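You operate a simulated robot arm through the tools that you are given. There is no shell and no other tool.

You run a simulated robot arm. Do the job below in one go: nothing can be reset, and whatever is moved stays where it is left.

JOB
Swap the blue collar on the fixture for the green one.
Fine: screw FREE first, TIGHT after; the blue collar goes on the bench.

It is judged by the outcome, as a careful person would: the job done as asked, and still so three seconds after it is handed in. It fails if anything else is knocked over, pushed out of place, dropped, spilled or broken.

ROBOT AND FRAMES
A 6-joint arm with a fingered hand, fixed in place. Base frame: the origin is at the foot of the arm, x ahead of it, y to its left, z up; the work surface is at about z = 0.86. Lengths are in m, angles in degrees, forces in N, time in s.
With the tool pointing down near the work surface it reaches from about 0.3 to 0.8 m from the base axis. Its first joint turns from -166.0 to 166.0 degrees. Payload 4 kg.
The TCP is the grasp point between the finger pads, 0.026 m short of the fingertips. In the tool frame z runs along the fingers and y along their closing line. Largest opening 0.132 m; the body of the gripper starts 0.073 m behind the TCP. The gripper is a hand of 5 fingers: y runs from the thumb to the fingers, the wrist lies at [0, 0, -0.239] in the tool frame, and closing takes about 1.5 s.
Orientation is that of the tool frame in the base frame, as a unit quaternion [x, y, z, w]. With the fingers straight down and closing along the base's y, the tool's x points along the base's -x, its y along +y and its z along -z.

CONTROLS
- The arm moves only by the tool servo_tool. Its argument "motion" is a list that holds one entry, the list of rows, each a list of 6 numbers: the shift along the base's x, y, z in m, then the turn, a rotation vector about the base's x, y, z in degrees. In form: [[[dx, dy, dz, ax, ay, az], ...]]. A call has 1 to 20 rows; each row shifts and turns the commanded pose from where the row before left it. "gripper" is the gripper command, from -1 (shut) to 1 (fully open), values between in proportion, set as the call begins (left out, the last holds). Each row takes 0.2 s and may step no farther than 0.05 m and 8.6 degrees from the row before; otherwise, or with a gripper value out of range, the whole call is refused. A pose out of reach is approached as far as the arm can. The call stops where the force on the tool passes 40 N (or 10 N more than at its start, if that is more) or the arm is blocked; 0.2 s more then pass. The fingers move at their own pace (about 0.045 m/s each) and stop on an object; they squeeze with about 32 N. The grip force told is the motor's: it shows also when the fingers shut on nothing. Time passes only in rows, and 0.2 s behind the last, so rows that do not move let the fingers close. It gives the time, the measured TCP pose, the force on the tool (base axes), the opening and the grip force at its end, in the units of the frame above (readings bear some noise), with the torque about the TCP (base axes, N m) and any sound that the robot's microphone picked up.
- Cameras (640 x 400 px; columns grow to the right, rows downward): "scene" is fixed at [0.0556, 0.5033, 1.451]; the picture's right is [-0.33, -0.94, 0.00], its down [-0.66, 0.23, -0.71] and it looks along [0.67, -0.24, -0.70] (base axes); focal length 320 px, centre (320, 200). "wrist" rides on the gripper at [0.084, 0.002, -0.097] in the tool frame; the picture's right is [-0.02, 1.00, 0.00], its down [-0.75, -0.02, -0.66] and it looks along [-0.66, -0.01, 0.75] (tool axes); focal length 270 px, centre (320, 200). There is no depth. A picture from a camera that has moved, and an enlarged one, comes with that camera's place and axes in the base frame and with its lens. The place of the scene camera against the robot may be out by one fixed shift of up to 0.012 m in any direction.
- capture(camera): a new picture of that camera. It takes no simulated time.
- finger_targets(finger1, finger2, finger3, finger4, thumb_bend): sets how far each is bent, from 0 (flat) to 1 (curled in); at 0.3 the hand is open as for a grip, at 0.7 the pads meet at the TCP. One left out holds its place. A second passes; each finger stops where it meets its share of the squeeze, and holds until it gets a number again. A gripper value or a shape takes the hand back. It gives what a move gives, with no picture; readings hold the bend of each and the force on the fingers (four entries, about 0 where the hand has none), thumb and palm.
- preshape(shape): the hand has 5 fingers and takes this shape, open, in about a second: jaw (thumb against the fingers, like two jaws); tri (thumb and two fingers); tip (a fingertip pinch); poke (one finger out to press); point (the index stretched); flat (the hand flat); cup (the hand cupped); fist (a fist). The gripper value then closes the fingers along that shape, each until it touches; the sizes above hold for jaw. It gives what a move gives, with no picture.
- close_up(camera, box): a new picture of the part [left, top, right, bottom] of that camera's present view, enlarged. It takes no simulated time.
- hand_in(): hands the job in; it is judged then, once.

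Places have to be worked out from the pictures, the camera data and where the tool is seen. Open the gripper and draw the arm clear of the work before you hand the job in, unless the task says otherwise.

The tools are called after "Emit:" as a command line: name --argument value ..., lists and objects as JSON in quotes. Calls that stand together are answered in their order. servo_tool: Moves the arm, as the interface text tells. Its arguments: {"type":"object","properties":{"motion":{"type":"array","items":{"type":"array","items":{"type":"array","items":{"type":"number"}}}},"gripper":{"type":"number"}},"required":["motion"]} The other tools are called the same way: preshape (shape) gives the hand a shape; finger_targets (finger1, finger2, finger3, finger4, thumb_bend) moves the fingers one by one; capture (camera) takes a picture; close_up (camera, box) takes an enlarged picture of a part of a camera's view; hand_in () hands the job in.

At the start:

```text
t: 0.0
position: [0.4004, 0.2161, 1.1509]
tcp_rot: [0.001, 1.0, 0.0, 0.0]
force: [0.0, -0.6, -0.2]
torque: [0.03, 0.02, 0.0]
gripper_width: 0.1319
gripper_force: 0.0
shape: jaw
bend: [0.3, 0.3, 0.3, 0.3, 0.3]
finger forces: [0.1, 0.0, 0.0, 0.0, 0.1, 0.1]
```

scene: 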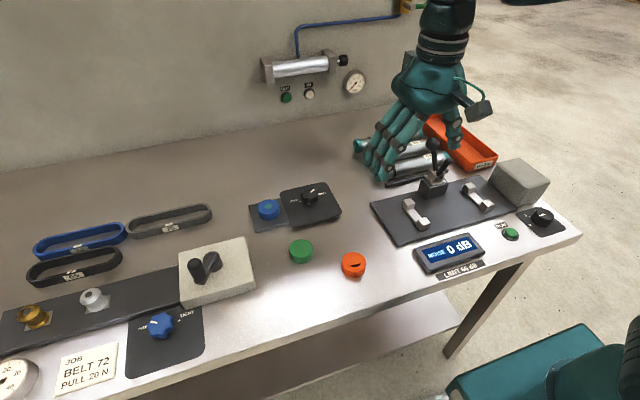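
wrist: 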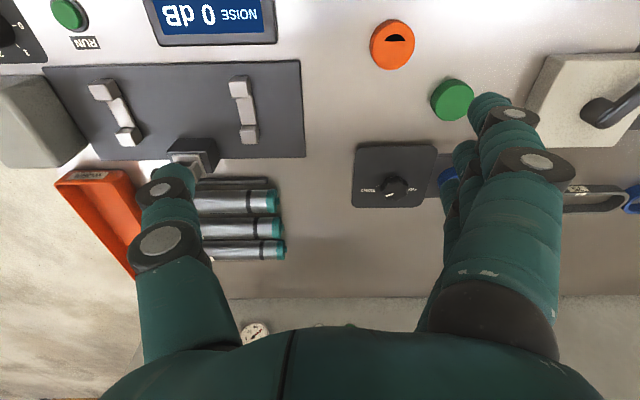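

I'll look closely at the fixture with the blue collar, its screw knob and the loose collars before moving.

Emit:
close_up --camera "scene" --box '[230, 170, 390, 280]'

Emit:
close_up --camera "scene" --box '[245, 175, 345, 237]'

Emit:
close_up --camera "wrist" --box '[340, 60, 500, 220]'

```text
3.64 times, centred on (310, 225) of scene
camera zoom: at [0.0556, 0.5033, 1.451], right [-0.33, -0.94, 0.0], down [-0.66, 0.23, -0.71], along [0.67, -0.24, -0.7], focal length 1162 px, centre (356, 109)
```

zoom: 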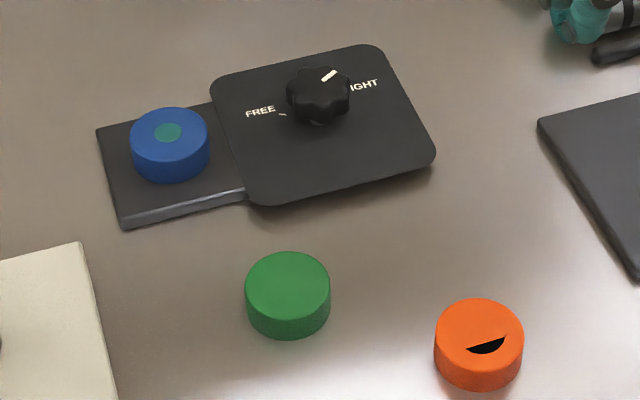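

```text
6.40 times, centred on (295, 206) of scene
camera zoom: at [0.0556, 0.5033, 1.451], right [-0.33, -0.94, 0.0], down [-0.66, 0.23, -0.71], along [0.67, -0.24, -0.7], focal length 2045 px, centre (480, 162)
```

zoom: 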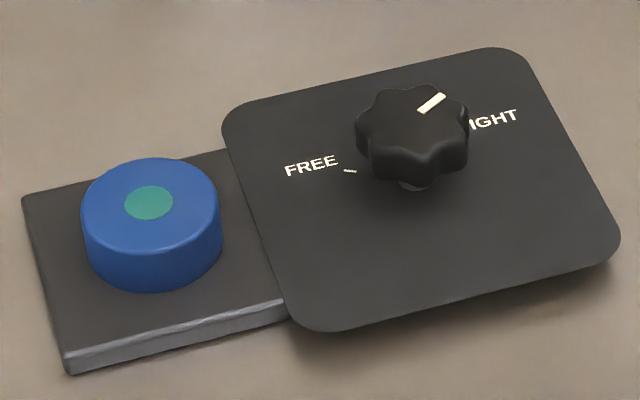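

```text
2.50 times, centred on (420, 140) of wrist
camera zoom: at [0.3172, 0.2161, 1.247], right [0.02, 1.0, 0.0], down [0.75, -0.02, 0.66], along [0.66, -0.01, -0.75], focal length 676 px, centre (70, 350)
```

zoom: 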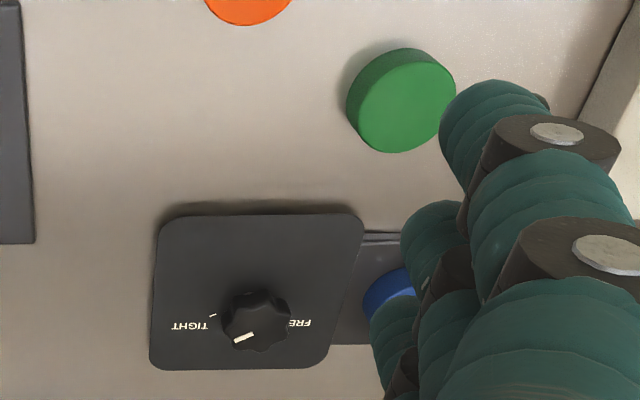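

The blue collar sits at about (0.61, 0.44) on the fixture, the knob at about (0.61, 0.33) and the loose green collar at about (0.47, 0.40). I'll move the hand over the knob, still high, to get a clearer wrist view.

Emit:
servo_tool --motion '[[[0, 0.03, -0.01, 0, 0, 0], [0.02, 0.03, -0.02, 0, 0, 0], [0.02, 0.03, -0.02, 0, 0, 0], [0.02, 0.025, -0.02, 0, 0, 0], [0, 0, 0, 0, 0, 0]]]' --gripper 1

Emit:
capture --camera "wrist"

Emit:
capture --camera "scene"

```text
t: 1.2
position: [0.4616, 0.33, 1.0807]
tcp_rot: [0.0, 1.0, 0.0, 0.0]
force: [-0.3, 0.2, 0.3]
torque: [0.04, 0.01, 0.0]
gripper_width: 0.1315
gripper_force: 0.0
shape: jaw
bend: [0.3, 0.3, 0.3, 0.3, 0.3]
finger forces: [0.0, 0.1, 0.1, 0.0, 0.0, 0.0]
```

```text
taken
camera wrist: at [0.3782, 0.3314, 1.1777], right [0.02, 1.0, 0.0], down [0.75, -0.02, 0.66], along [0.66, -0.01, -0.75], focal length 270 px, centre (320, 200)
```

wrist: 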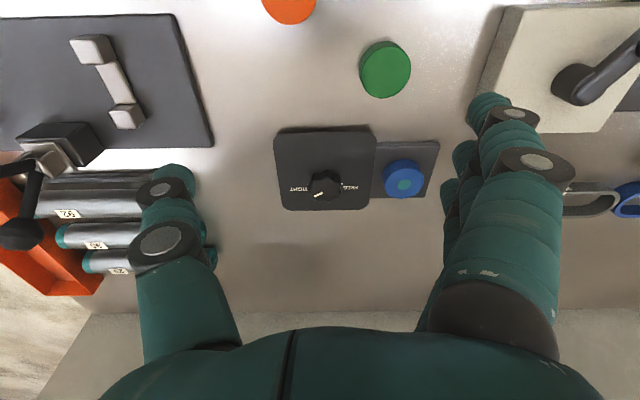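

```text
taken
```

scene: 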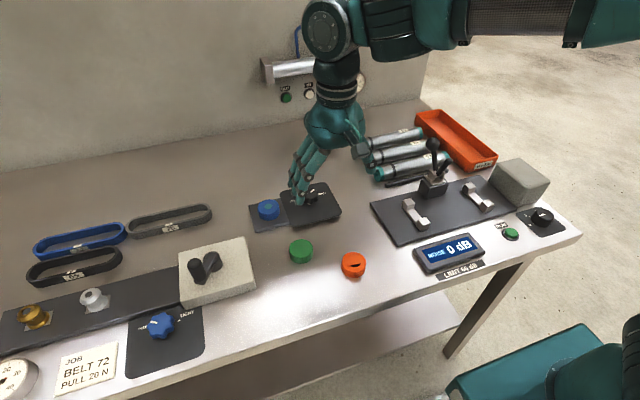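

Emit:
close_up --camera "wrist" --box '[265, 115, 445, 225]'

Emit:
close_up --camera "wrist" --box '[295, 150, 355, 215]'

Emit:
close_up --camera "wrist" --box '[340, 30, 430, 110]'

Emit:
close_up --camera "scene" --box '[280, 230, 380, 290]'

```text
3.56 times, centred on (355, 170) of wrist
camera zoom: at [0.3782, 0.3314, 1.1777], right [0.02, 1.0, 0.0], down [0.75, -0.02, 0.66], along [0.66, -0.01, -0.75], focal length 961 px, centre (196, 307)
```

zoom: 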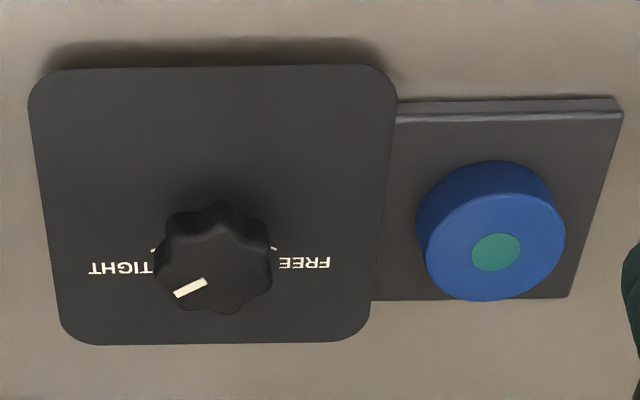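

```text
6.15 times, centred on (325, 182) of wrist
camera zoom: at [0.3782, 0.3314, 1.1777], right [0.02, 1.0, 0.0], down [0.75, -0.02, 0.66], along [0.66, -0.01, -0.75], focal length 1663 px, centre (289, 308)
```

zoom: 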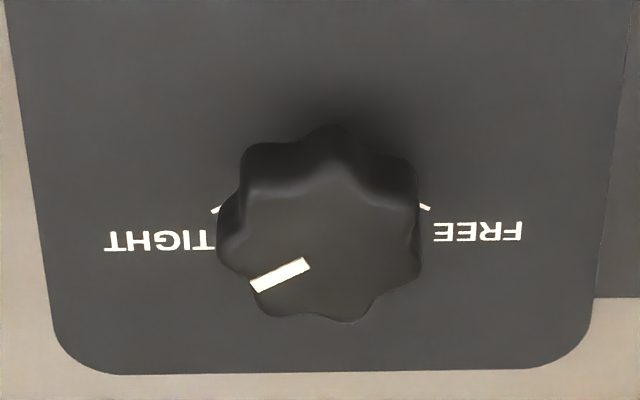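

```text
5.00 times, centred on (385, 70) of wrist
camera zoom: at [0.3782, 0.3314, 1.1777], right [0.02, 1.0, 0.0], down [0.75, -0.02, 0.66], along [0.66, -0.01, -0.75], focal length 1351 px, centre (-5, 850)
```

zoom: 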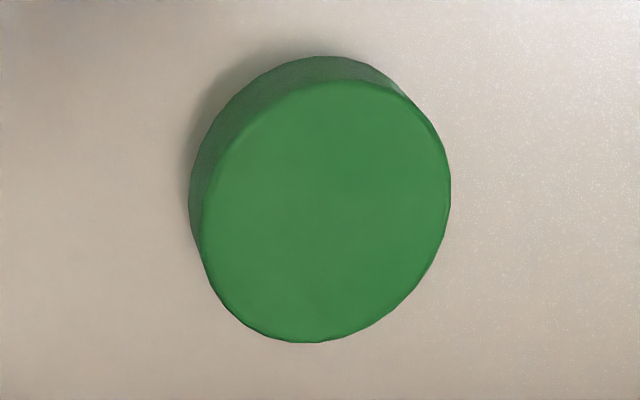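

```text
6.40 times, centred on (330, 260) of scene
camera zoom: at [0.0556, 0.5033, 1.451], right [-0.33, -0.94, 0.0], down [-0.66, 0.23, -0.71], along [0.67, -0.24, -0.7], focal length 2045 px, centre (256, -184)
```

zoom: 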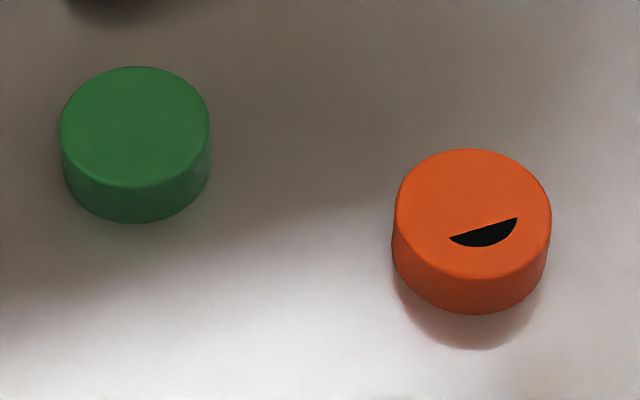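

The knob's pointer is parallel to the TIGHT tick. FREE is about 120° counter-clockwise seen from above. I'll move above the knob, yawing -60° first, to check the wrist can cover the swing from -60° to +60°.

Emit:
servo_tool --motion '[[[0.0193, 0.0007, 0, 0, 0, -8.57], [0.0193, 0.0007, 0, 0, 0, -8.57], [0.0193, 0.0007, 0, 0, 0, -8.57], [0.0193, 0.0007, 0, 0, 0, -8.57], [0.0193, 0.0007, 0, 0, 0, -8.57], [0.0193, 0.0007, 0, 0, 0, -8.57], [0.0193, 0.0007, 0, 0, 0, -8.57], [0, 0, 0, 0, 0, 0], [0, 0, 0, 0, 0, 0]]]' --gripper 0.25

Emit:
capture --camera "wrist"

Emit:
capture --camera "scene"

```text
t: 3.2
position: [0.5975, 0.3348, 1.0802]
tcp_rot: [0.5, 0.866, 0.0, 0.0]
force: [-1.3, 0.6, -0.3]
torque: [0.01, 0.01, -0.01]
gripper_width: 0.083
gripper_force: 0.1
shape: jaw
bend: [0.71, 0.71, 0.71, 0.71, 0.68]
finger forces: [0.0, 0.1, 0.0, 0.1, 0.0, 0.1]
```

```text
taken
camera wrist: at [0.5573, 0.4091, 1.1766], right [0.88, 0.48, 0.0], down [0.36, -0.66, 0.66], along [0.32, -0.58, -0.75], focal length 270 px, centre (320, 200)
```

wrist: 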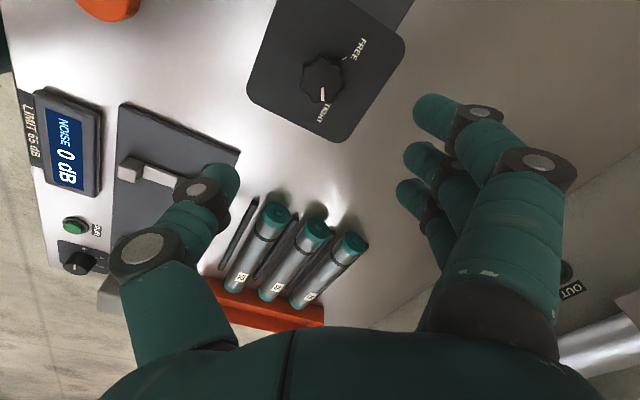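

```text
taken
```

scene: 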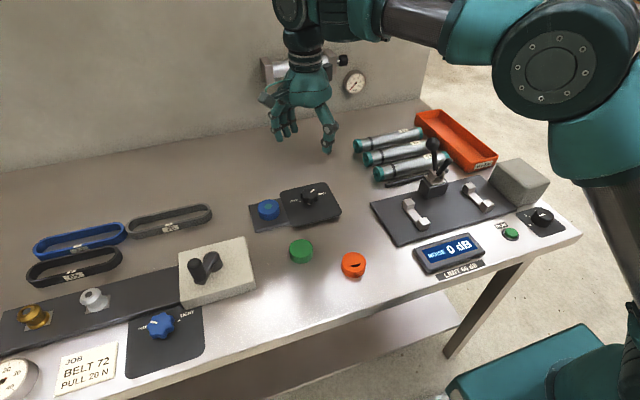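

The -60° yaw is reachable. I'll zoom in on the knob from this steeper viewpoint to triangulate it.

Emit:
close_up --camera "wrist" --box '[240, 0, 420, 150]'

Emit:
close_up --camera "scene" --box '[245, 175, 345, 237]'

```text
2.67 times, centred on (330, 75) of wrist
camera zoom: at [0.5573, 0.4091, 1.1766], right [0.88, 0.48, 0.0], down [0.36, -0.66, 0.66], along [0.32, -0.58, -0.75], focal length 721 px, centre (293, 533)
```

zoom: 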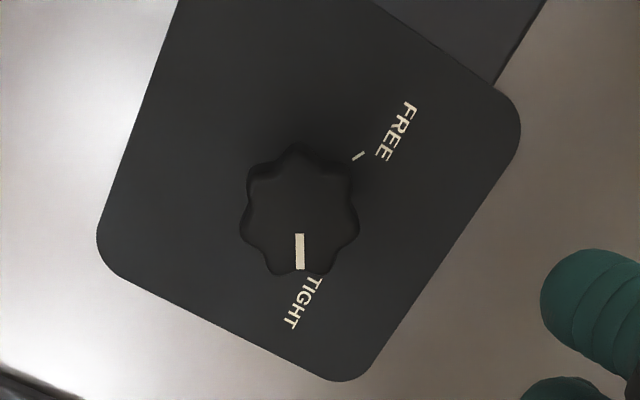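

```text
6.40 times, centred on (295, 206) of scene
camera zoom: at [0.0556, 0.5033, 1.451], right [-0.33, -0.94, 0.0], down [-0.66, 0.23, -0.71], along [0.67, -0.24, -0.7], focal length 2045 px, centre (480, 162)
```

zoom: 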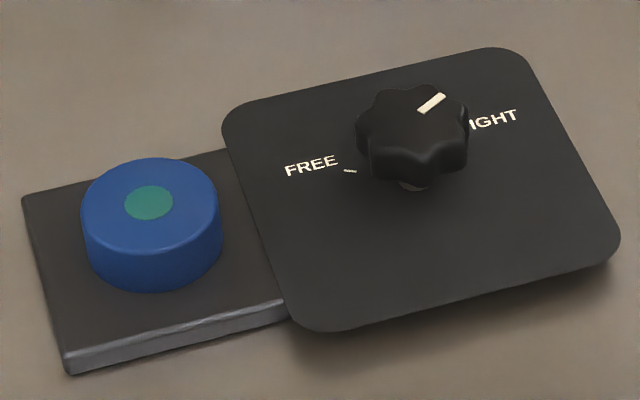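

Triangulating puts the knob top at about (0.602, 0.3345, 0.903). Before gripping it, I'll rehearse the +120° turn in the air.

Emit:
servo_tool --motion '[[[0.0003, 0, 0, 0, 0, 8.57], [0.0003, 0, 0, 0, 0, 8.57], [0.0003, 0, 0, 0, 0, 8.57], [0.0003, 0, 0, 0, 0, 8.57], [0.0003, 0, 0, 0, 0, 8.57], [0.0003, 0, 0, 0, 0, 8.57], [0.0003, 0, 0, 0, 0, 8.57], [0.0003, 0, 0, 0, 0, 8.57], [0.0003, 0, 0, 0, 0, 8.57], [0.0003, 0, 0, 0, 0, 8.57], [0.0003, 0, 0, 0, 0, 8.57], [0.0003, 0, 0, 0, 0, 8.57], [0.0003, 0, 0, 0, 0, 8.57], [0.0003, 0, 0, 0, 0, 8.57], [0, 0, 0, 0, 0, 0]]]'

Emit:
capture --camera "wrist"

Emit:
close_up --camera "wrist" --box '[240, 0, 420, 150]'

```text
t: 6.4
position: [0.6005, 0.3368, 1.081]
tcp_rot: [-0.501, 0.865, 0.0, 0.001]
force: [-0.2, -0.2, 0.7]
torque: [0.02, 0.03, 0.03]
gripper_width: 0.083
gripper_force: 0.0
shape: jaw
bend: [0.71, 0.71, 0.71, 0.71, 0.68]
finger forces: [0.0, 0.1, 0.0, 0.1, 0.0, 0.0]
```

```text
taken
camera wrist: at [0.5574, 0.262, 1.1769], right [-0.86, 0.52, 0.0], down [0.39, 0.64, 0.66], along [0.34, 0.56, -0.75], focal length 270 px, centre (320, 200)
```

wrist: 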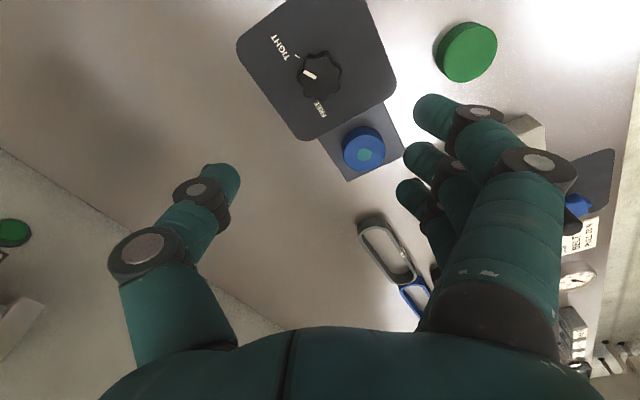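

```text
2.67 times, centred on (330, 75) of wrist
camera zoom: at [0.5574, 0.262, 1.1769], right [-0.86, 0.52, 0.0], down [0.39, 0.64, 0.66], along [0.34, 0.56, -0.75], focal length 721 px, centre (293, 533)
```

zoom: 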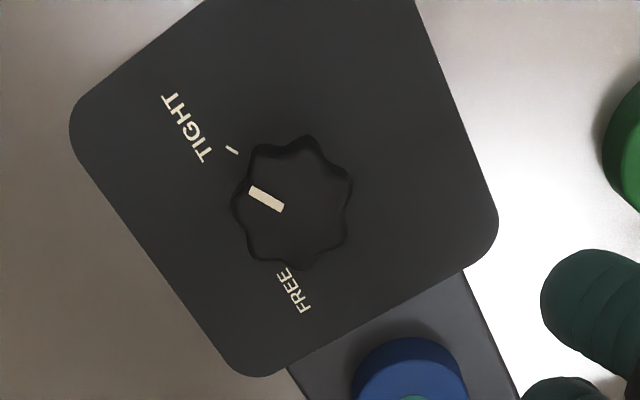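

Both ends are reachable and the knob fix holds at about (0.601, 0.3335). I'll turn back to -60°, descending to about 1.0.

Emit:
servo_tool --motion '[[[0, -0.0001, -0.006, 0, 0, -8.57], [0, -0.0001, -0.006, 0, 0, -8.57], [0, -0.0001, -0.006, 0, 0, -8.57], [0, -0.0001, -0.006, 0, 0, -8.57], [0, -0.0001, -0.006, 0, 0, -8.57], [0, -0.0001, -0.006, 0, 0, -8.57], [0, -0.0001, -0.006, 0, 0, -8.57], [0, -0.0001, -0.006, 0, 0, -8.57], [0, -0.0001, -0.006, 0, 0, -8.57], [0, -0.0001, -0.006, 0, 0, -8.57], [0, -0.0001, -0.006, 0, 0, -8.57], [0, -0.0001, -0.006, 0, 0, -8.57], [0, -0.0001, -0.006, 0, 0, -8.57], [0, -0.0001, -0.006, 0, 0, -8.57], [0, 0, 0, 0, 0, 0], [0, 0, 0, 0, 0, 0]]]'

Emit:
capture --camera "wrist"

```text
t: 9.8
position: [0.6009, 0.3341, 0.9969]
tcp_rot: [0.501, 0.866, 0.0, 0.0]
force: [0.1, -0.8, -0.6]
torque: [-0.01, -0.02, -0.01]
gripper_width: 0.0829
gripper_force: 0.0
shape: jaw
bend: [0.71, 0.71, 0.71, 0.71, 0.68]
finger forces: [0.0, 0.0, 0.0, 0.0, 0.0, 0.1]
```

```text
taken
camera wrist: at [0.5603, 0.4076, 1.0934], right [0.88, 0.48, 0.0], down [0.36, -0.66, 0.66], along [0.32, -0.58, -0.75], focal length 270 px, centre (320, 200)
```

wrist: 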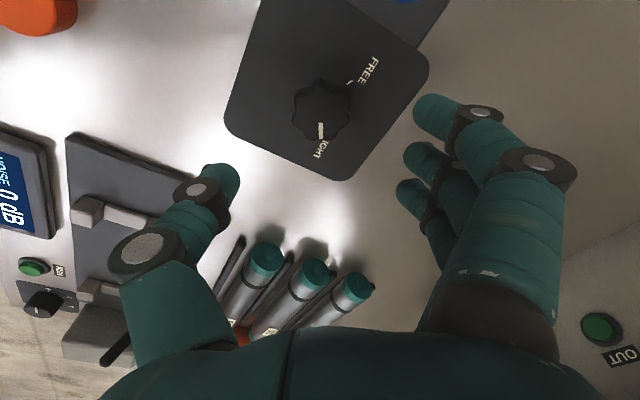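

The knob is centred between the thumb and fingers. I'll descend to about 0.917 and check the view before the last bit.

Emit:
servo_tool --motion '[[[0, 0, -0.02, 0, 0, 0], [0, 0, -0.02, 0, 0, 0], [0, 0, -0.02, 0, 0, 0], [0, 0, -0.02, 0, 0, 0], [0, 0, 0, 0, 0, 0]]]'

Emit:
capture --camera "wrist"

Emit:
close_up --camera "scene" --box '[230, 130, 390, 240]'

```text
t: 11.0
position: [0.5996, 0.3335, 0.9151]
tcp_rot: [0.5, 0.866, 0.0, 0.0]
force: [0.1, 0.3, -0.9]
torque: [-0.01, 0.0, -0.02]
gripper_width: 0.0832
gripper_force: 0.0
shape: jaw
bend: [0.71, 0.71, 0.71, 0.71, 0.68]
finger forces: [0.0, 0.0, 0.0, 0.1, 0.1, 0.1]
```

```text
taken
camera wrist: at [0.5602, 0.4067, 1.0121], right [0.88, 0.48, 0.0], down [0.36, -0.66, 0.66], along [0.32, -0.58, -0.75], focal length 270 px, centre (320, 200)
```

wrist: 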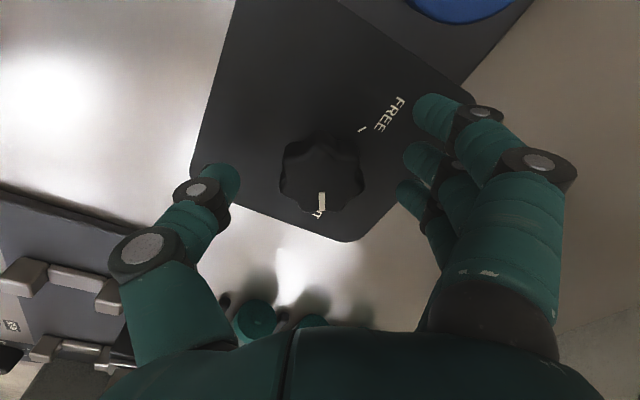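

```text
3.64 times, centred on (310, 185) of scene
camera zoom: at [0.0556, 0.5033, 1.451], right [-0.33, -0.94, 0.0], down [-0.66, 0.23, -0.71], along [0.67, -0.24, -0.7], focal length 1162 px, centre (356, 254)
```

zoom: 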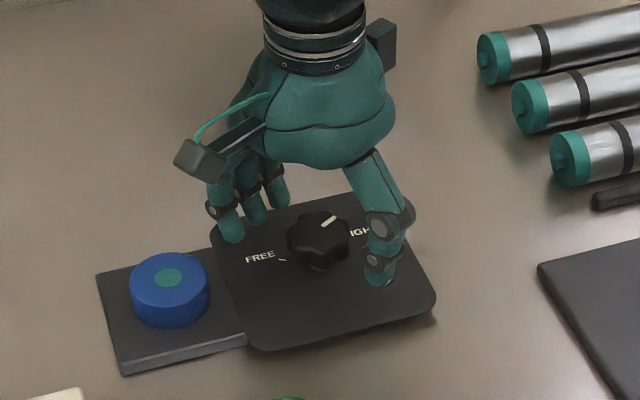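

Everything is clear and centred, so I'll go down 11 mm more and watch the force.

Emit:
servo_tool --motion '[[[0.001, 0, -0.005, 0, 0, 0], [0, 0, -0.006, 0, 0, 0], [0, 0, 0, 0, 0, 0]]]'

Emit:
capture --camera "wrist"

```text
t: 11.8
position: [0.6004, 0.3343, 0.9057]
tcp_rot: [0.5, 0.866, 0.0, -0.001]
force: [-0.2, 0.3, -0.4]
torque: [0.03, 0.02, -0.01]
gripper_width: 0.083
gripper_force: 0.1
shape: jaw
bend: [0.71, 0.71, 0.71, 0.71, 0.68]
finger forces: [0.0, 0.0, 0.0, 0.0, 0.0, 0.0]
```

```text
taken
camera wrist: at [0.5611, 0.407, 1.0022], right [0.88, 0.48, 0.0], down [0.36, -0.66, 0.66], along [0.32, -0.58, -0.75], focal length 270 px, centre (320, 200)
```

wrist: 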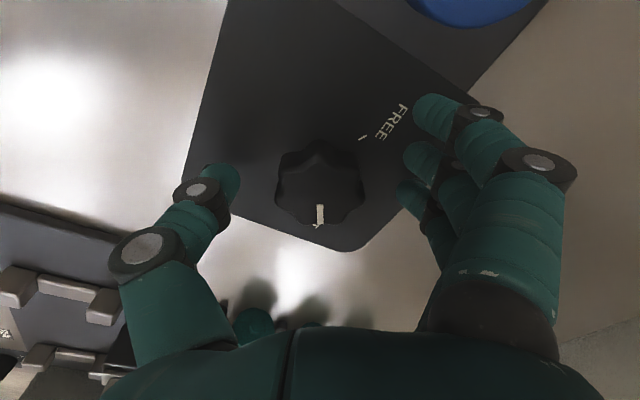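

No contact yet. I'll close on the knob with still rows.

Emit:
servo_tool --motion '[[[0, 0, 0, 0, 0, 0], [0, 0, 0, 0, 0, 0], [0, 0, 0, 0, 0, 0], [0, 0, 0, 0, 0, 0], [0, 0, 0, 0, 0, 0], [0, 0, 0, 0, 0, 0]]]' --gripper -1

Emit:
capture --camera "wrist"

Emit:
close_up --camera "scene" --box '[230, 130, 390, 240]'

```text
t: 13.2
position: [0.5988, 0.3334, 0.9071]
tcp_rot: [0.5, 0.866, -0.003, -0.002]
force: [-7.4, -7.1, -0.6]
torque: [-0.06, 0.04, 0.05]
gripper_width: 0.0216
gripper_force: 31.8
shape: jaw
bend: [0.67, 0.73, 0.73, 0.67, 0.7]
finger forces: [0.0, 9.1, 7.8, 0.0, 26.8, 0.0]
```

```text
taken
camera wrist: at [0.5606, 0.4064, 1.002], right [0.88, 0.48, 0.0], down [0.36, -0.66, 0.66], along [0.32, -0.58, -0.75], focal length 270 px, centre (320, 200)
```

wrist: 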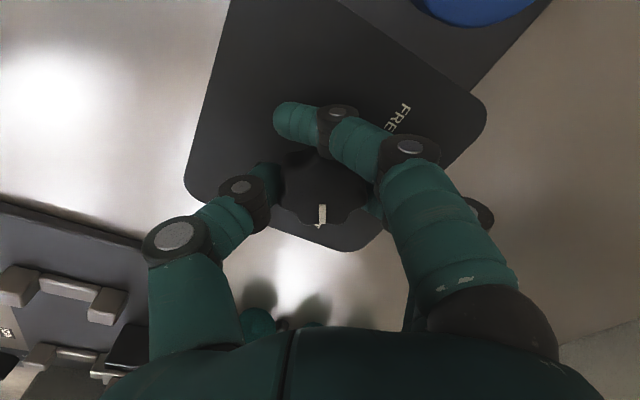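

```text
3.64 times, centred on (310, 185) of scene
camera zoom: at [0.0556, 0.5033, 1.451], right [-0.33, -0.94, 0.0], down [-0.66, 0.23, -0.71], along [0.67, -0.24, -0.7], focal length 1162 px, centre (356, 254)
```

zoom: 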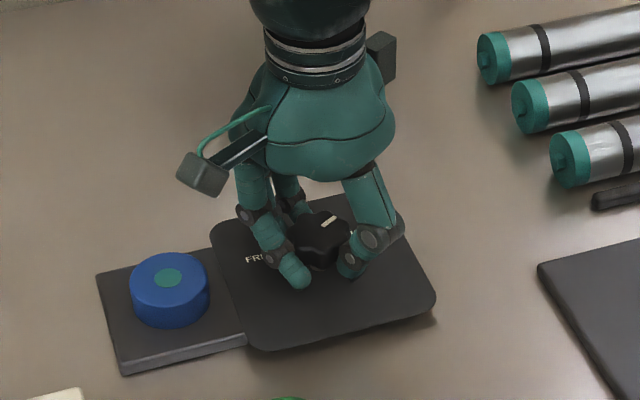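

The thumb and two middle fingers hold the knob, with the outer fingers alongside. I'll turn it counter-clockwise in two parts toward FREE, checking as I go.

Emit:
servo_tool --motion '[[[-0.0007, -0.0005, 0, 0, 0, 0], [0, 0, 0, 0, 0, 8.5], [0, 0, 0, 0, 0, 8.5], [0, 0, 0, 0, 0, 8.5], [0, 0, 0, 0, 0, 8.5], [0, 0, 0, 0, 0, 8.5], [0, 0, 0, 0, 0, 8.5], [0, 0, 0, 0, 0, 0]]]'

Emit:
capture --camera "wrist"

Emit:
close_up --camera "scene" --box '[230, 130, 390, 240]'

```text
t: 15.0
position: [0.6009, 0.3333, 0.9067]
tcp_rot: [0.078, 0.997, 0.0, 0.001]
force: [11.1, -9.2, -2.1]
torque: [-0.05, -0.18, 0.0]
gripper_width: 0.021
gripper_force: 31.8
shape: jaw
bend: [0.67, 0.73, 0.73, 0.67, 0.7]
finger forces: [0.1, 9.1, 11.8, 0.1, 27.8, 0.0]
```

```text
taken
camera wrist: at [0.5186, 0.347, 1.0021], right [0.18, 0.98, 0.0], down [0.74, -0.13, 0.66], along [0.65, -0.12, -0.75], focal length 270 px, centre (320, 200)
```

wrist: 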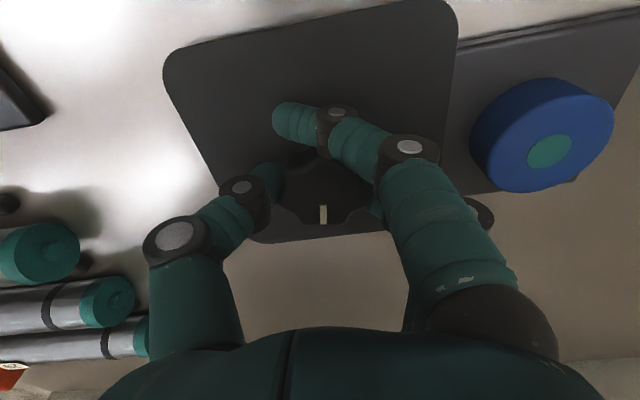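

```text
3.64 times, centred on (310, 185) of scene
camera zoom: at [0.0556, 0.5033, 1.451], right [-0.33, -0.94, 0.0], down [-0.66, 0.23, -0.71], along [0.67, -0.24, -0.7], focal length 1162 px, centre (356, 254)
```

zoom: 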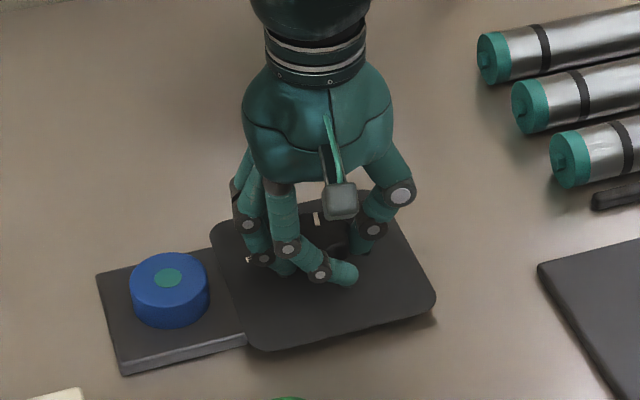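

The pointer is turning with the hand. I'll continue the remaining 69°.

Emit:
servo_tool --motion '[[[0, 0, 0, 0, 0, 8.57], [0, 0, 0, 0, 0, 8.57], [0, 0, 0, 0, 0, 8.57], [0, 0, 0, 0, 0, 8.57], [0, 0, 0, 0, 0, 8.57], [0, 0, 0, 0, 0, 8.57], [0, 0, 0, 0, 0, 8.57], [0, 0, 0, 0, 0, 8.57], [0, 0, 0, 0, 0, 0]]]'

Emit:
capture --camera "wrist"

Emit:
close_up --camera "scene" --box '[230, 130, 390, 240]'

```text
t: 17.0
position: [0.5994, 0.3345, 0.9065]
tcp_rot: [-0.498, 0.867, 0.0, 0.0]
force: [23.6, 8.1, 3.7]
torque: [0.14, -0.36, 0.01]
gripper_width: 0.0218
gripper_force: 32.1
shape: jaw
bend: [0.67, 0.73, 0.73, 0.67, 0.7]
finger forces: [0.0, 6.1, 11.5, 0.1, 33.8, 0.1]
```

```text
taken
camera wrist: at [0.5572, 0.2611, 1.0017], right [-0.85, 0.52, 0.0], down [0.39, 0.64, 0.66], along [0.34, 0.56, -0.75], focal length 270 px, centre (320, 200)
```

wrist: 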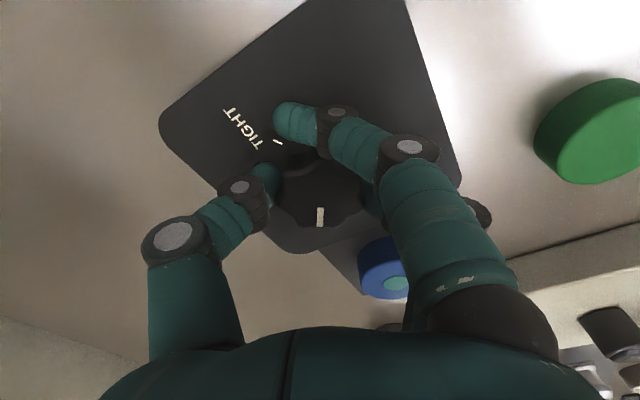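

```text
3.64 times, centred on (310, 185) of scene
camera zoom: at [0.0556, 0.5033, 1.451], right [-0.33, -0.94, 0.0], down [-0.66, 0.23, -0.71], along [0.67, -0.24, -0.7], focal length 1162 px, centre (356, 254)
```

zoom: 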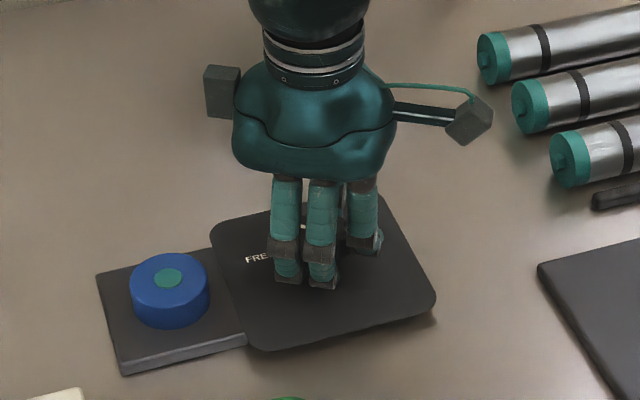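

The knob pointer has turned about 120°. I'll release to the same partial opening, lift straight up and look at it.

Emit:
servo_tool --motion '[[[0, 0, 0, 0, 0, 0], [0, 0, 0, 0, 0, 0], [0, 0, 0, 0, 0, 0], [0, 0, 0, 0, 0, 0], [0, 0, 0.01, 0, 0, 0], [0, 0, 0.02, 0, 0, 0], [0, 0, 0.03, 0, 0, 0], [0, 0, 0.03, 0, 0, 0], [0, 0, 0, 0, 0, 0]]]' --gripper 0.25

Emit:
capture --camera "wrist"

Emit:
close_up --camera "scene" --box '[245, 175, 345, 237]'

Emit:
close_up --camera "wrist" --box '[250, 50, 410, 210]'

```text
t: 19.0
position: [0.598, 0.3329, 0.9956]
tcp_rot: [-0.497, 0.868, 0.0, 0.001]
force: [0.1, -0.3, 0.7]
torque: [0.0, 0.0, 0.0]
gripper_width: 0.0823
gripper_force: 0.1
shape: jaw
bend: [0.71, 0.71, 0.71, 0.71, 0.68]
finger forces: [0.1, 0.1, 0.0, 0.0, 0.1, 0.0]
```

```text
taken
camera wrist: at [0.5553, 0.2599, 1.0925], right [-0.85, 0.52, 0.0], down [0.39, 0.64, 0.66], along [0.34, 0.56, -0.75], focal length 270 px, centre (320, 200)
```

wrist: 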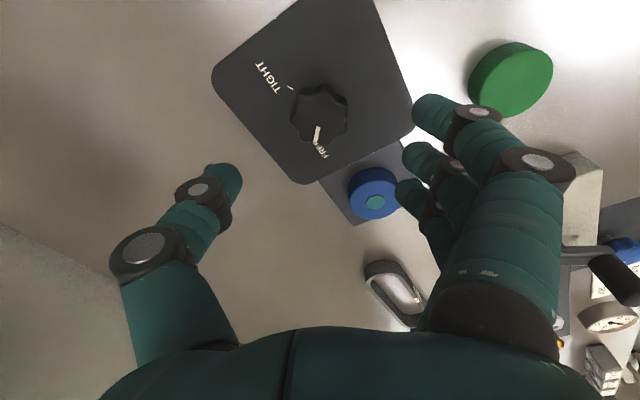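

```text
6.40 times, centred on (295, 206) of scene
camera zoom: at [0.0556, 0.5033, 1.451], right [-0.33, -0.94, 0.0], down [-0.66, 0.23, -0.71], along [0.67, -0.24, -0.7], focal length 2045 px, centre (480, 162)
```

zoom: 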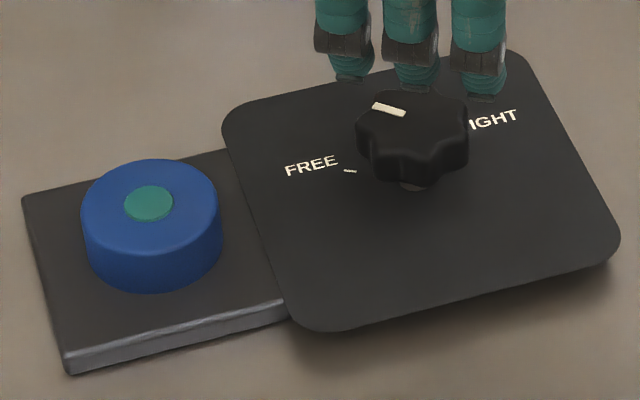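

```text
2.50 times, centred on (330, 130) of wrist
camera zoom: at [0.5553, 0.2599, 1.0925], right [-0.85, 0.52, 0.0], down [0.39, 0.64, 0.66], along [0.34, 0.56, -0.75], focal length 676 px, centre (295, 375)
```

zoom: 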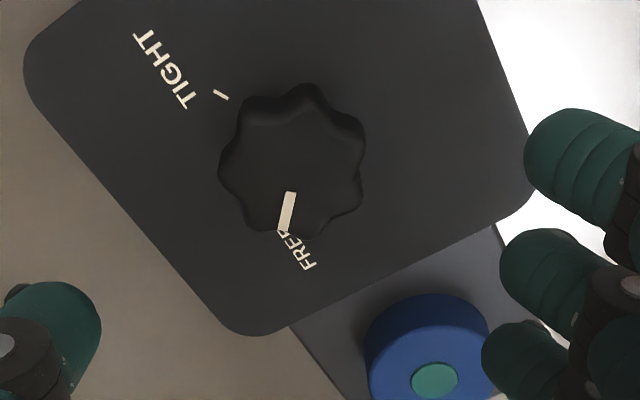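

The pointer is about 12° short of the FREE tick: the hand turned 120°, but the knob lagged or was dragged back on release. I'll re-grip after backing the yaw off 17°, then turn further.

Emit:
servo_tool --motion '[[[0.001, 0, 0, 0, 0, -8.5], [0.001, 0, 0, 0, 0, -8.5], [0, 0, -0.03, 0, 0, 0], [0, 0, -0.03, 0, 0, 0], [0, 0, -0.03, 0, 0, 0], [0, 0, 0, 0, 0, 0]]]'

Emit:
servo_tool --motion '[[[0, 0, 0, 0, 0, 0], [0, 0, 0, 0, 0, 0], [0, 0, 0, 0, 0, 0], [0, 0, 0, 0, 0, 0], [0, 0, 0, 0, 0, 0], [0, 0, 0, 0, 0, 0]]]' --gripper -1

Emit:
close_up --camera "wrist" --box '[240, 100, 400, 260]'

```text
t: 20.4
position: [0.6025, 0.3326, 0.9062]
tcp_rot: [-0.363, 0.932, 0.0, 0.0]
force: [-0.4, 0.0, 0.8]
torque: [0.02, 0.0, -0.01]
gripper_width: 0.0824
gripper_force: 0.0
shape: jaw
bend: [0.71, 0.71, 0.71, 0.71, 0.68]
finger forces: [0.0, 0.0, 0.0, 0.1, 0.0, 0.0]
```

```text
t: 21.8
position: [0.6024, 0.3326, 0.9063]
tcp_rot: [-0.361, 0.932, 0.0, 0.0]
force: [5.8, -6.6, -2.1]
torque: [-0.09, -0.01, -0.04]
gripper_width: 0.0201
gripper_force: 31.8
shape: jaw
bend: [0.67, 0.73, 0.73, 0.67, 0.7]
finger forces: [0.1, 9.0, 8.3, 0.0, 26.0, 0.0]
```

```text
2.50 times, centred on (320, 180) of wrist
camera zoom: at [0.5405, 0.2751, 1.002], right [-0.66, 0.75, 0.0], down [0.57, 0.5, 0.66], along [0.5, 0.43, -0.75], focal length 676 px, centre (320, 250)
```

zoom: 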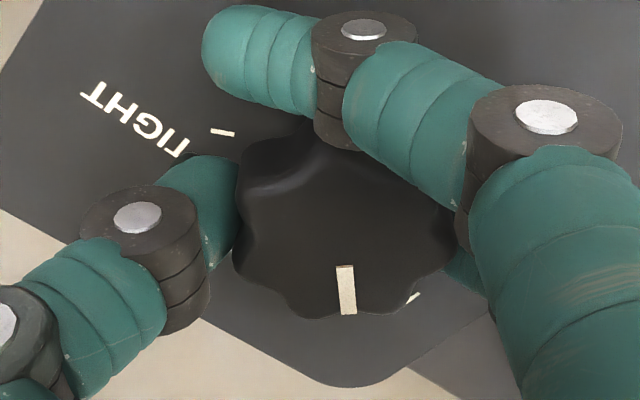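

Gripped again, with the pointer near 47°. I'll turn on by 25° so the pointer ends just at or slightly past FREE while held.

Emit:
servo_tool --motion '[[[0, 0, 0, 0, 0, 8.5], [0, 0, 0, 0, 0, 8.5], [0, 0, 0, 0, 0, 0], [0, 0, 0, 0, 0, 0]]]'

Emit:
close_up --camera "wrist" --box '[240, 100, 400, 260]'

```text
t: 22.8
position: [0.6034, 0.3322, 0.9047]
tcp_rot: [-0.496, 0.868, 0.0, 0.0]
force: [14.3, -9.7, -6.6]
torque: [-0.09, -0.19, -0.52]
gripper_width: 0.0199
gripper_force: 31.4
shape: jaw
bend: [0.67, 0.73, 0.73, 0.67, 0.7]
finger forces: [0.0, 6.6, 11.3, 0.0, 33.6, 0.1]
```

```text
2.50 times, centred on (320, 180) of wrist
camera zoom: at [0.5599, 0.2598, 1.0024], right [-0.85, 0.52, 0.0], down [0.4, 0.64, 0.66], along [0.35, 0.56, -0.75], focal length 676 px, centre (320, 250)
```

zoom: 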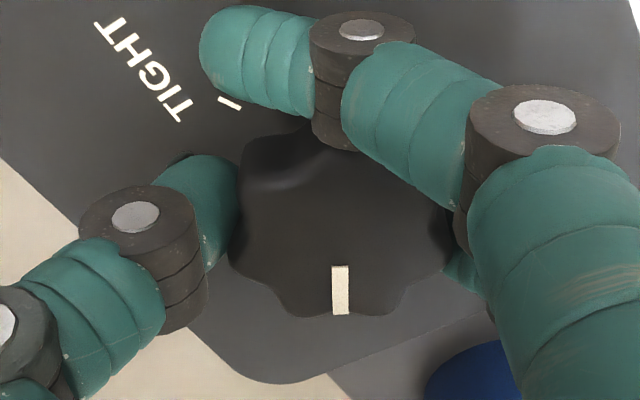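

There is now -0.52 N·m of resistance and the pointer reads about 59°, close to FREE. I'll nudge 4° more to seat it and see whether it's a stop.

Emit:
servo_tool --motion '[[[0, 0, 0, 0, 0, 4], [0, 0, 0, 0, 0, 0], [0, 0, 0, 0, 0, 0]]]'

Emit:
close_up --camera "wrist" --box '[240, 100, 400, 260]'

```text
t: 23.6
position: [0.604, 0.332, 0.9057]
tcp_rot: [-0.526, 0.85, 0.0, 0.0]
force: [11.3, -15.6, -3.6]
torque: [-0.18, -0.12, -0.54]
gripper_width: 0.0197
gripper_force: 31.5
shape: jaw
bend: [0.67, 0.73, 0.73, 0.67, 0.7]
finger forces: [0.0, 6.6, 10.3, 0.0, 31.3, 0.0]
```

```text
2.50 times, centred on (320, 180) of wrist
camera zoom: at [0.5649, 0.2566, 1.0025], right [-0.89, 0.46, 0.0], down [0.35, 0.67, 0.66], along [0.3, 0.58, -0.75], focal length 676 px, centre (320, 250)
```

zoom: 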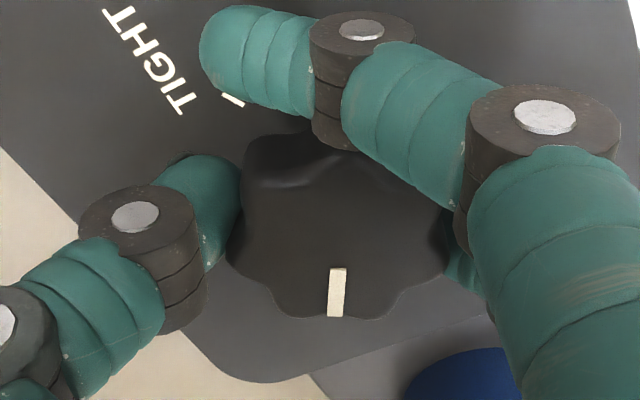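

The pointer stayed put while the hand slipped on, so the knob is at its stop at about 60°, on FREE. I'll release slowly, lift and check.

Emit:
servo_tool --motion '[[[0, 0, 0, 0, 0, 0], [0, 0, 0, 0, 0, 0], [0, 0, 0, 0, 0, 0], [0, 0, 0, 0, 0, 0], [0, 0, 0.01, 0, 0, 0], [0, 0, 0.02, 0, 0, 0], [0, 0, 0.03, 0, 0, 0], [0, 0, 0.03, 0, 0, 0], [0, 0, 0, 0, 0, 0]]]' --gripper 0.25

Emit:
close_up --camera "scene" --box '[245, 175, 345, 237]'

Emit:
close_up --camera "wrist" --box '[250, 50, 410, 210]'

```text
t: 25.6
position: [0.6036, 0.3318, 0.9965]
tcp_rot: [-0.527, 0.85, 0.0, 0.0]
force: [-0.1, -0.3, -0.2]
torque: [0.01, -0.05, 0.02]
gripper_width: 0.0822
gripper_force: 0.0
shape: jaw
bend: [0.71, 0.71, 0.71, 0.71, 0.68]
finger forces: [0.0, 0.0, 0.1, 0.1, 0.0, 0.0]
```

```text
6.40 times, centred on (295, 206) of scene
camera zoom: at [0.0556, 0.5033, 1.451], right [-0.33, -0.94, 0.0], down [-0.66, 0.23, -0.71], along [0.67, -0.24, -0.7], focal length 2045 px, centre (480, 162)
```

zoom: 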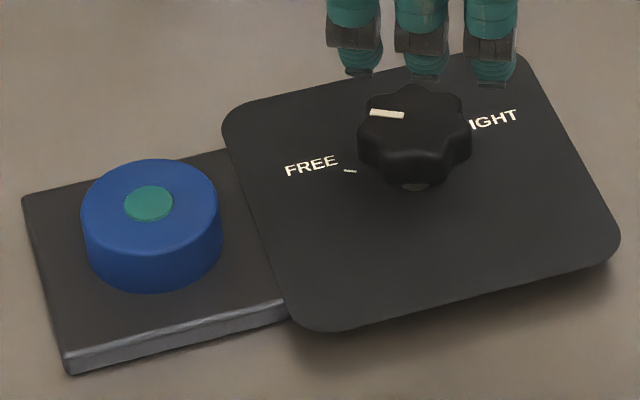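

```text
2.50 times, centred on (330, 130) of wrist
camera zoom: at [0.5643, 0.2561, 1.0933], right [-0.89, 0.46, 0.0], down [0.35, 0.67, 0.66], along [0.3, 0.58, -0.75], focal length 676 px, centre (295, 375)
```

zoom: 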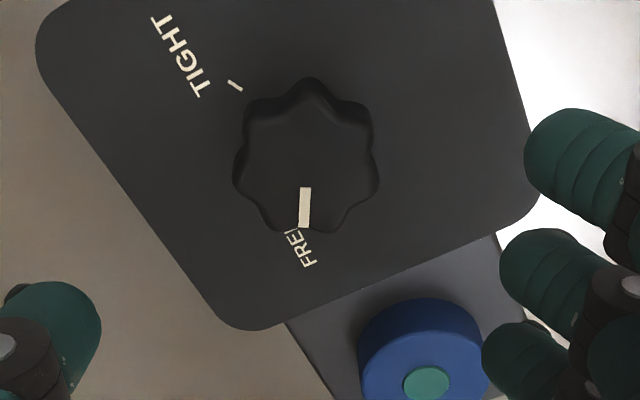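

The pointer is now parallel to the FREE tick, so the screw is free. I'll move sideways above the blue collar at about (0.6025, 0.440), opening slightly more.

Emit:
servo_tool --motion '[[[0, 0.03, 0.01, 0, 0, -3.5], [0, 0.03, 0, 0, 0, 0], [-0.001, 0.03, 0, 0, 0, 0], [0, 0.018, 0, 0, 0, 0], [0, 0, 0, 0, 0, 0]]]' --gripper 0.36

Emit:
capture --camera "wrist"

Emit:
close_up --camera "wrist" --box '[240, 40, 400, 200]'

```text
t: 26.8
position: [0.6001, 0.4414, 1.0057]
tcp_rot: [-0.501, 0.865, 0.0, 0.0]
force: [0.0, -0.1, -0.3]
torque: [0.02, 0.01, -0.03]
gripper_width: 0.089
gripper_force: 0.0
shape: jaw
bend: [0.69, 0.69, 0.69, 0.69, 0.65]
finger forces: [0.0, 0.0, 0.0, 0.0, 0.1, 0.0]
```

```text
taken
camera wrist: at [0.5578, 0.3682, 1.102], right [-0.86, 0.52, 0.0], down [0.39, 0.64, 0.66], along [0.34, 0.56, -0.75], focal length 270 px, centre (320, 200)
```

wrist: 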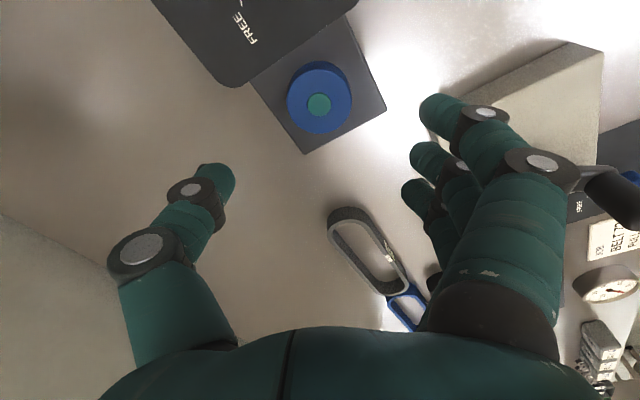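

```text
2.50 times, centred on (320, 120) of wrist
camera zoom: at [0.5578, 0.3682, 1.102], right [-0.86, 0.52, 0.0], down [0.39, 0.64, 0.66], along [0.34, 0.56, -0.75], focal length 676 px, centre (320, 400)
```

zoom: 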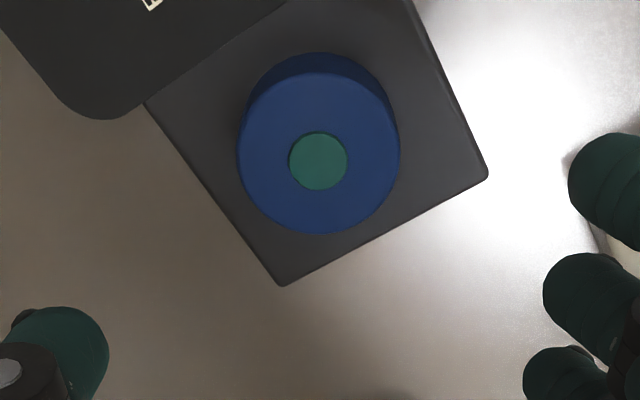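

The blue collar is centred sideways. Its top is about z 0.897 and its centre about (0.599, 0.436). I'll shift 5 mm and descend, pausing just above the grip height.

Emit:
servo_tool --motion '[[[-0.0005, -0.0025, -0.02, 0, 0, 0], [-0.0005, -0.002, -0.02, 0, 0, 0], [0, 0, -0.02, 0, 0, 0], [0, 0, -0.02, 0, 0, 0], [0, 0, -0.01, 0, 0, 0], [0, 0, 0, 0, 0, 0]]]'

Emit:
capture --camera "wrist"

Emit:
close_up --camera "scene" --box '[200, 150, 360, 260]'

```text
t: 28.2
position: [0.6004, 0.4357, 0.9165]
tcp_rot: [-0.5, 0.866, 0.0, 0.0]
force: [0.4, -0.3, 0.0]
torque: [0.0, -0.05, -0.03]
gripper_width: 0.0894
gripper_force: 0.1
shape: jaw
bend: [0.69, 0.69, 0.69, 0.69, 0.65]
finger forces: [0.0, 0.1, 0.0, 0.1, 0.0, 0.0]
```

```text
taken
camera wrist: at [0.5586, 0.3632, 1.0125], right [-0.86, 0.52, 0.0], down [0.39, 0.64, 0.66], along [0.34, 0.56, -0.75], focal length 270 px, centre (320, 200)
```

wrist: 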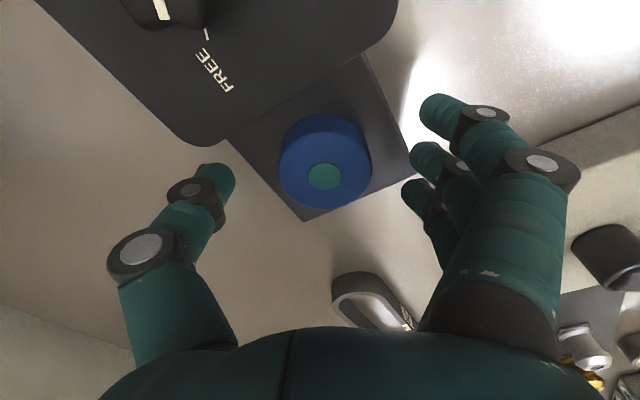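

```text
3.64 times, centred on (280, 205) of scene
camera zoom: at [0.0556, 0.5033, 1.451], right [-0.33, -0.94, 0.0], down [-0.66, 0.23, -0.71], along [0.67, -0.24, -0.7], focal length 1162 px, centre (466, 182)
```

zoom: 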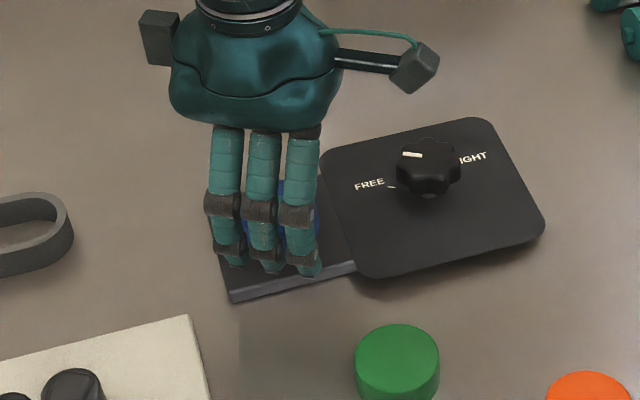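

Nearly centred: I'll trim about 2 mm in x and y and descend to about 0.902.

Emit:
servo_tool --motion '[[[-0.002, -0.0015, -0.005, 0, 0, 0], [0, 0, -0.005, 0, 0, 0], [0, 0, -0.004, 0, 0, 0], [0, 0, 0, 0, 0, 0]]]'

Emit:
servo_tool --motion '[[[0, 0, 0, 0, 0, 0], [0, 0, 0, 0, 0, 0], [0, 0, 0, 0, 0, 0], [0, 0, 0, 0, 0, 0], [0, 0, 0, 0, 0, 0], [0, 0, 0, 0, 0, 0]]]' --gripper -1

Emit:
capture --camera "wrist"

Emit:
close_up --camera "scene" --box '[200, 150, 360, 260]'

```text
t: 29.2
position: [0.5981, 0.4363, 0.9018]
tcp_rot: [-0.501, 0.865, 0.0, 0.0]
force: [0.9, 0.3, -0.3]
torque: [-0.01, -0.01, 0.01]
gripper_width: 0.089
gripper_force: 0.1
shape: jaw
bend: [0.69, 0.69, 0.69, 0.69, 0.65]
finger forces: [0.0, 0.1, 0.0, 0.0, 0.1, 0.0]
```

```text
t: 30.6
position: [0.5974, 0.435, 0.9025]
tcp_rot: [-0.501, 0.866, 0.0, 0.0]
force: [-0.1, -0.2, 0.5]
torque: [0.0, -0.03, -0.01]
gripper_width: 0.0303
gripper_force: 25.2
shape: jaw
bend: [0.66, 0.73, 0.73, 0.71, 0.7]
finger forces: [0.0, 6.9, 8.0, 6.0, 21.2, 0.0]
```

```text
taken
camera wrist: at [0.5552, 0.3616, 0.9982], right [-0.86, 0.52, 0.0], down [0.39, 0.64, 0.66], along [0.34, 0.56, -0.75], focal length 270 px, centre (320, 200)
```

wrist: 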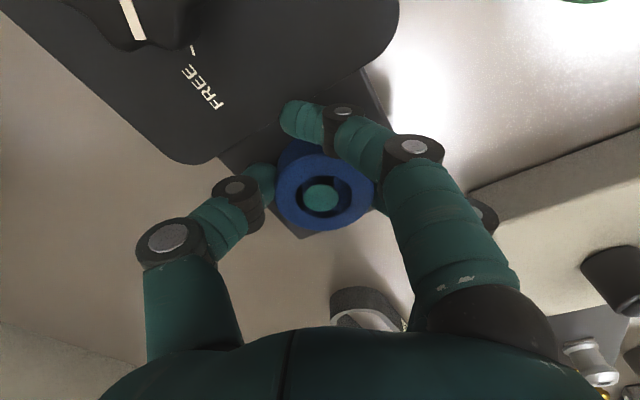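

```text
3.64 times, centred on (280, 205) of scene
camera zoom: at [0.0556, 0.5033, 1.451], right [-0.33, -0.94, 0.0], down [-0.66, 0.23, -0.71], along [0.67, -0.24, -0.7], focal length 1162 px, centre (466, 182)
```

zoom: 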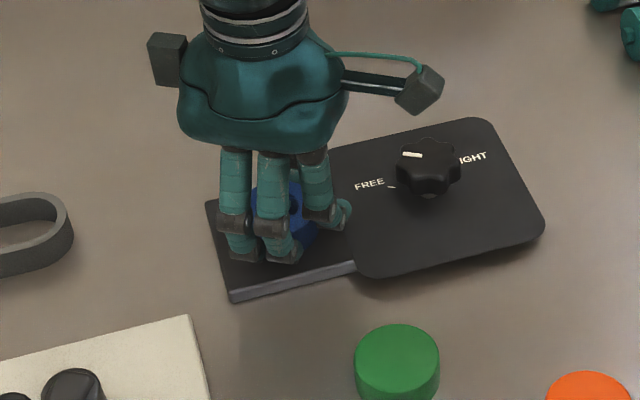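

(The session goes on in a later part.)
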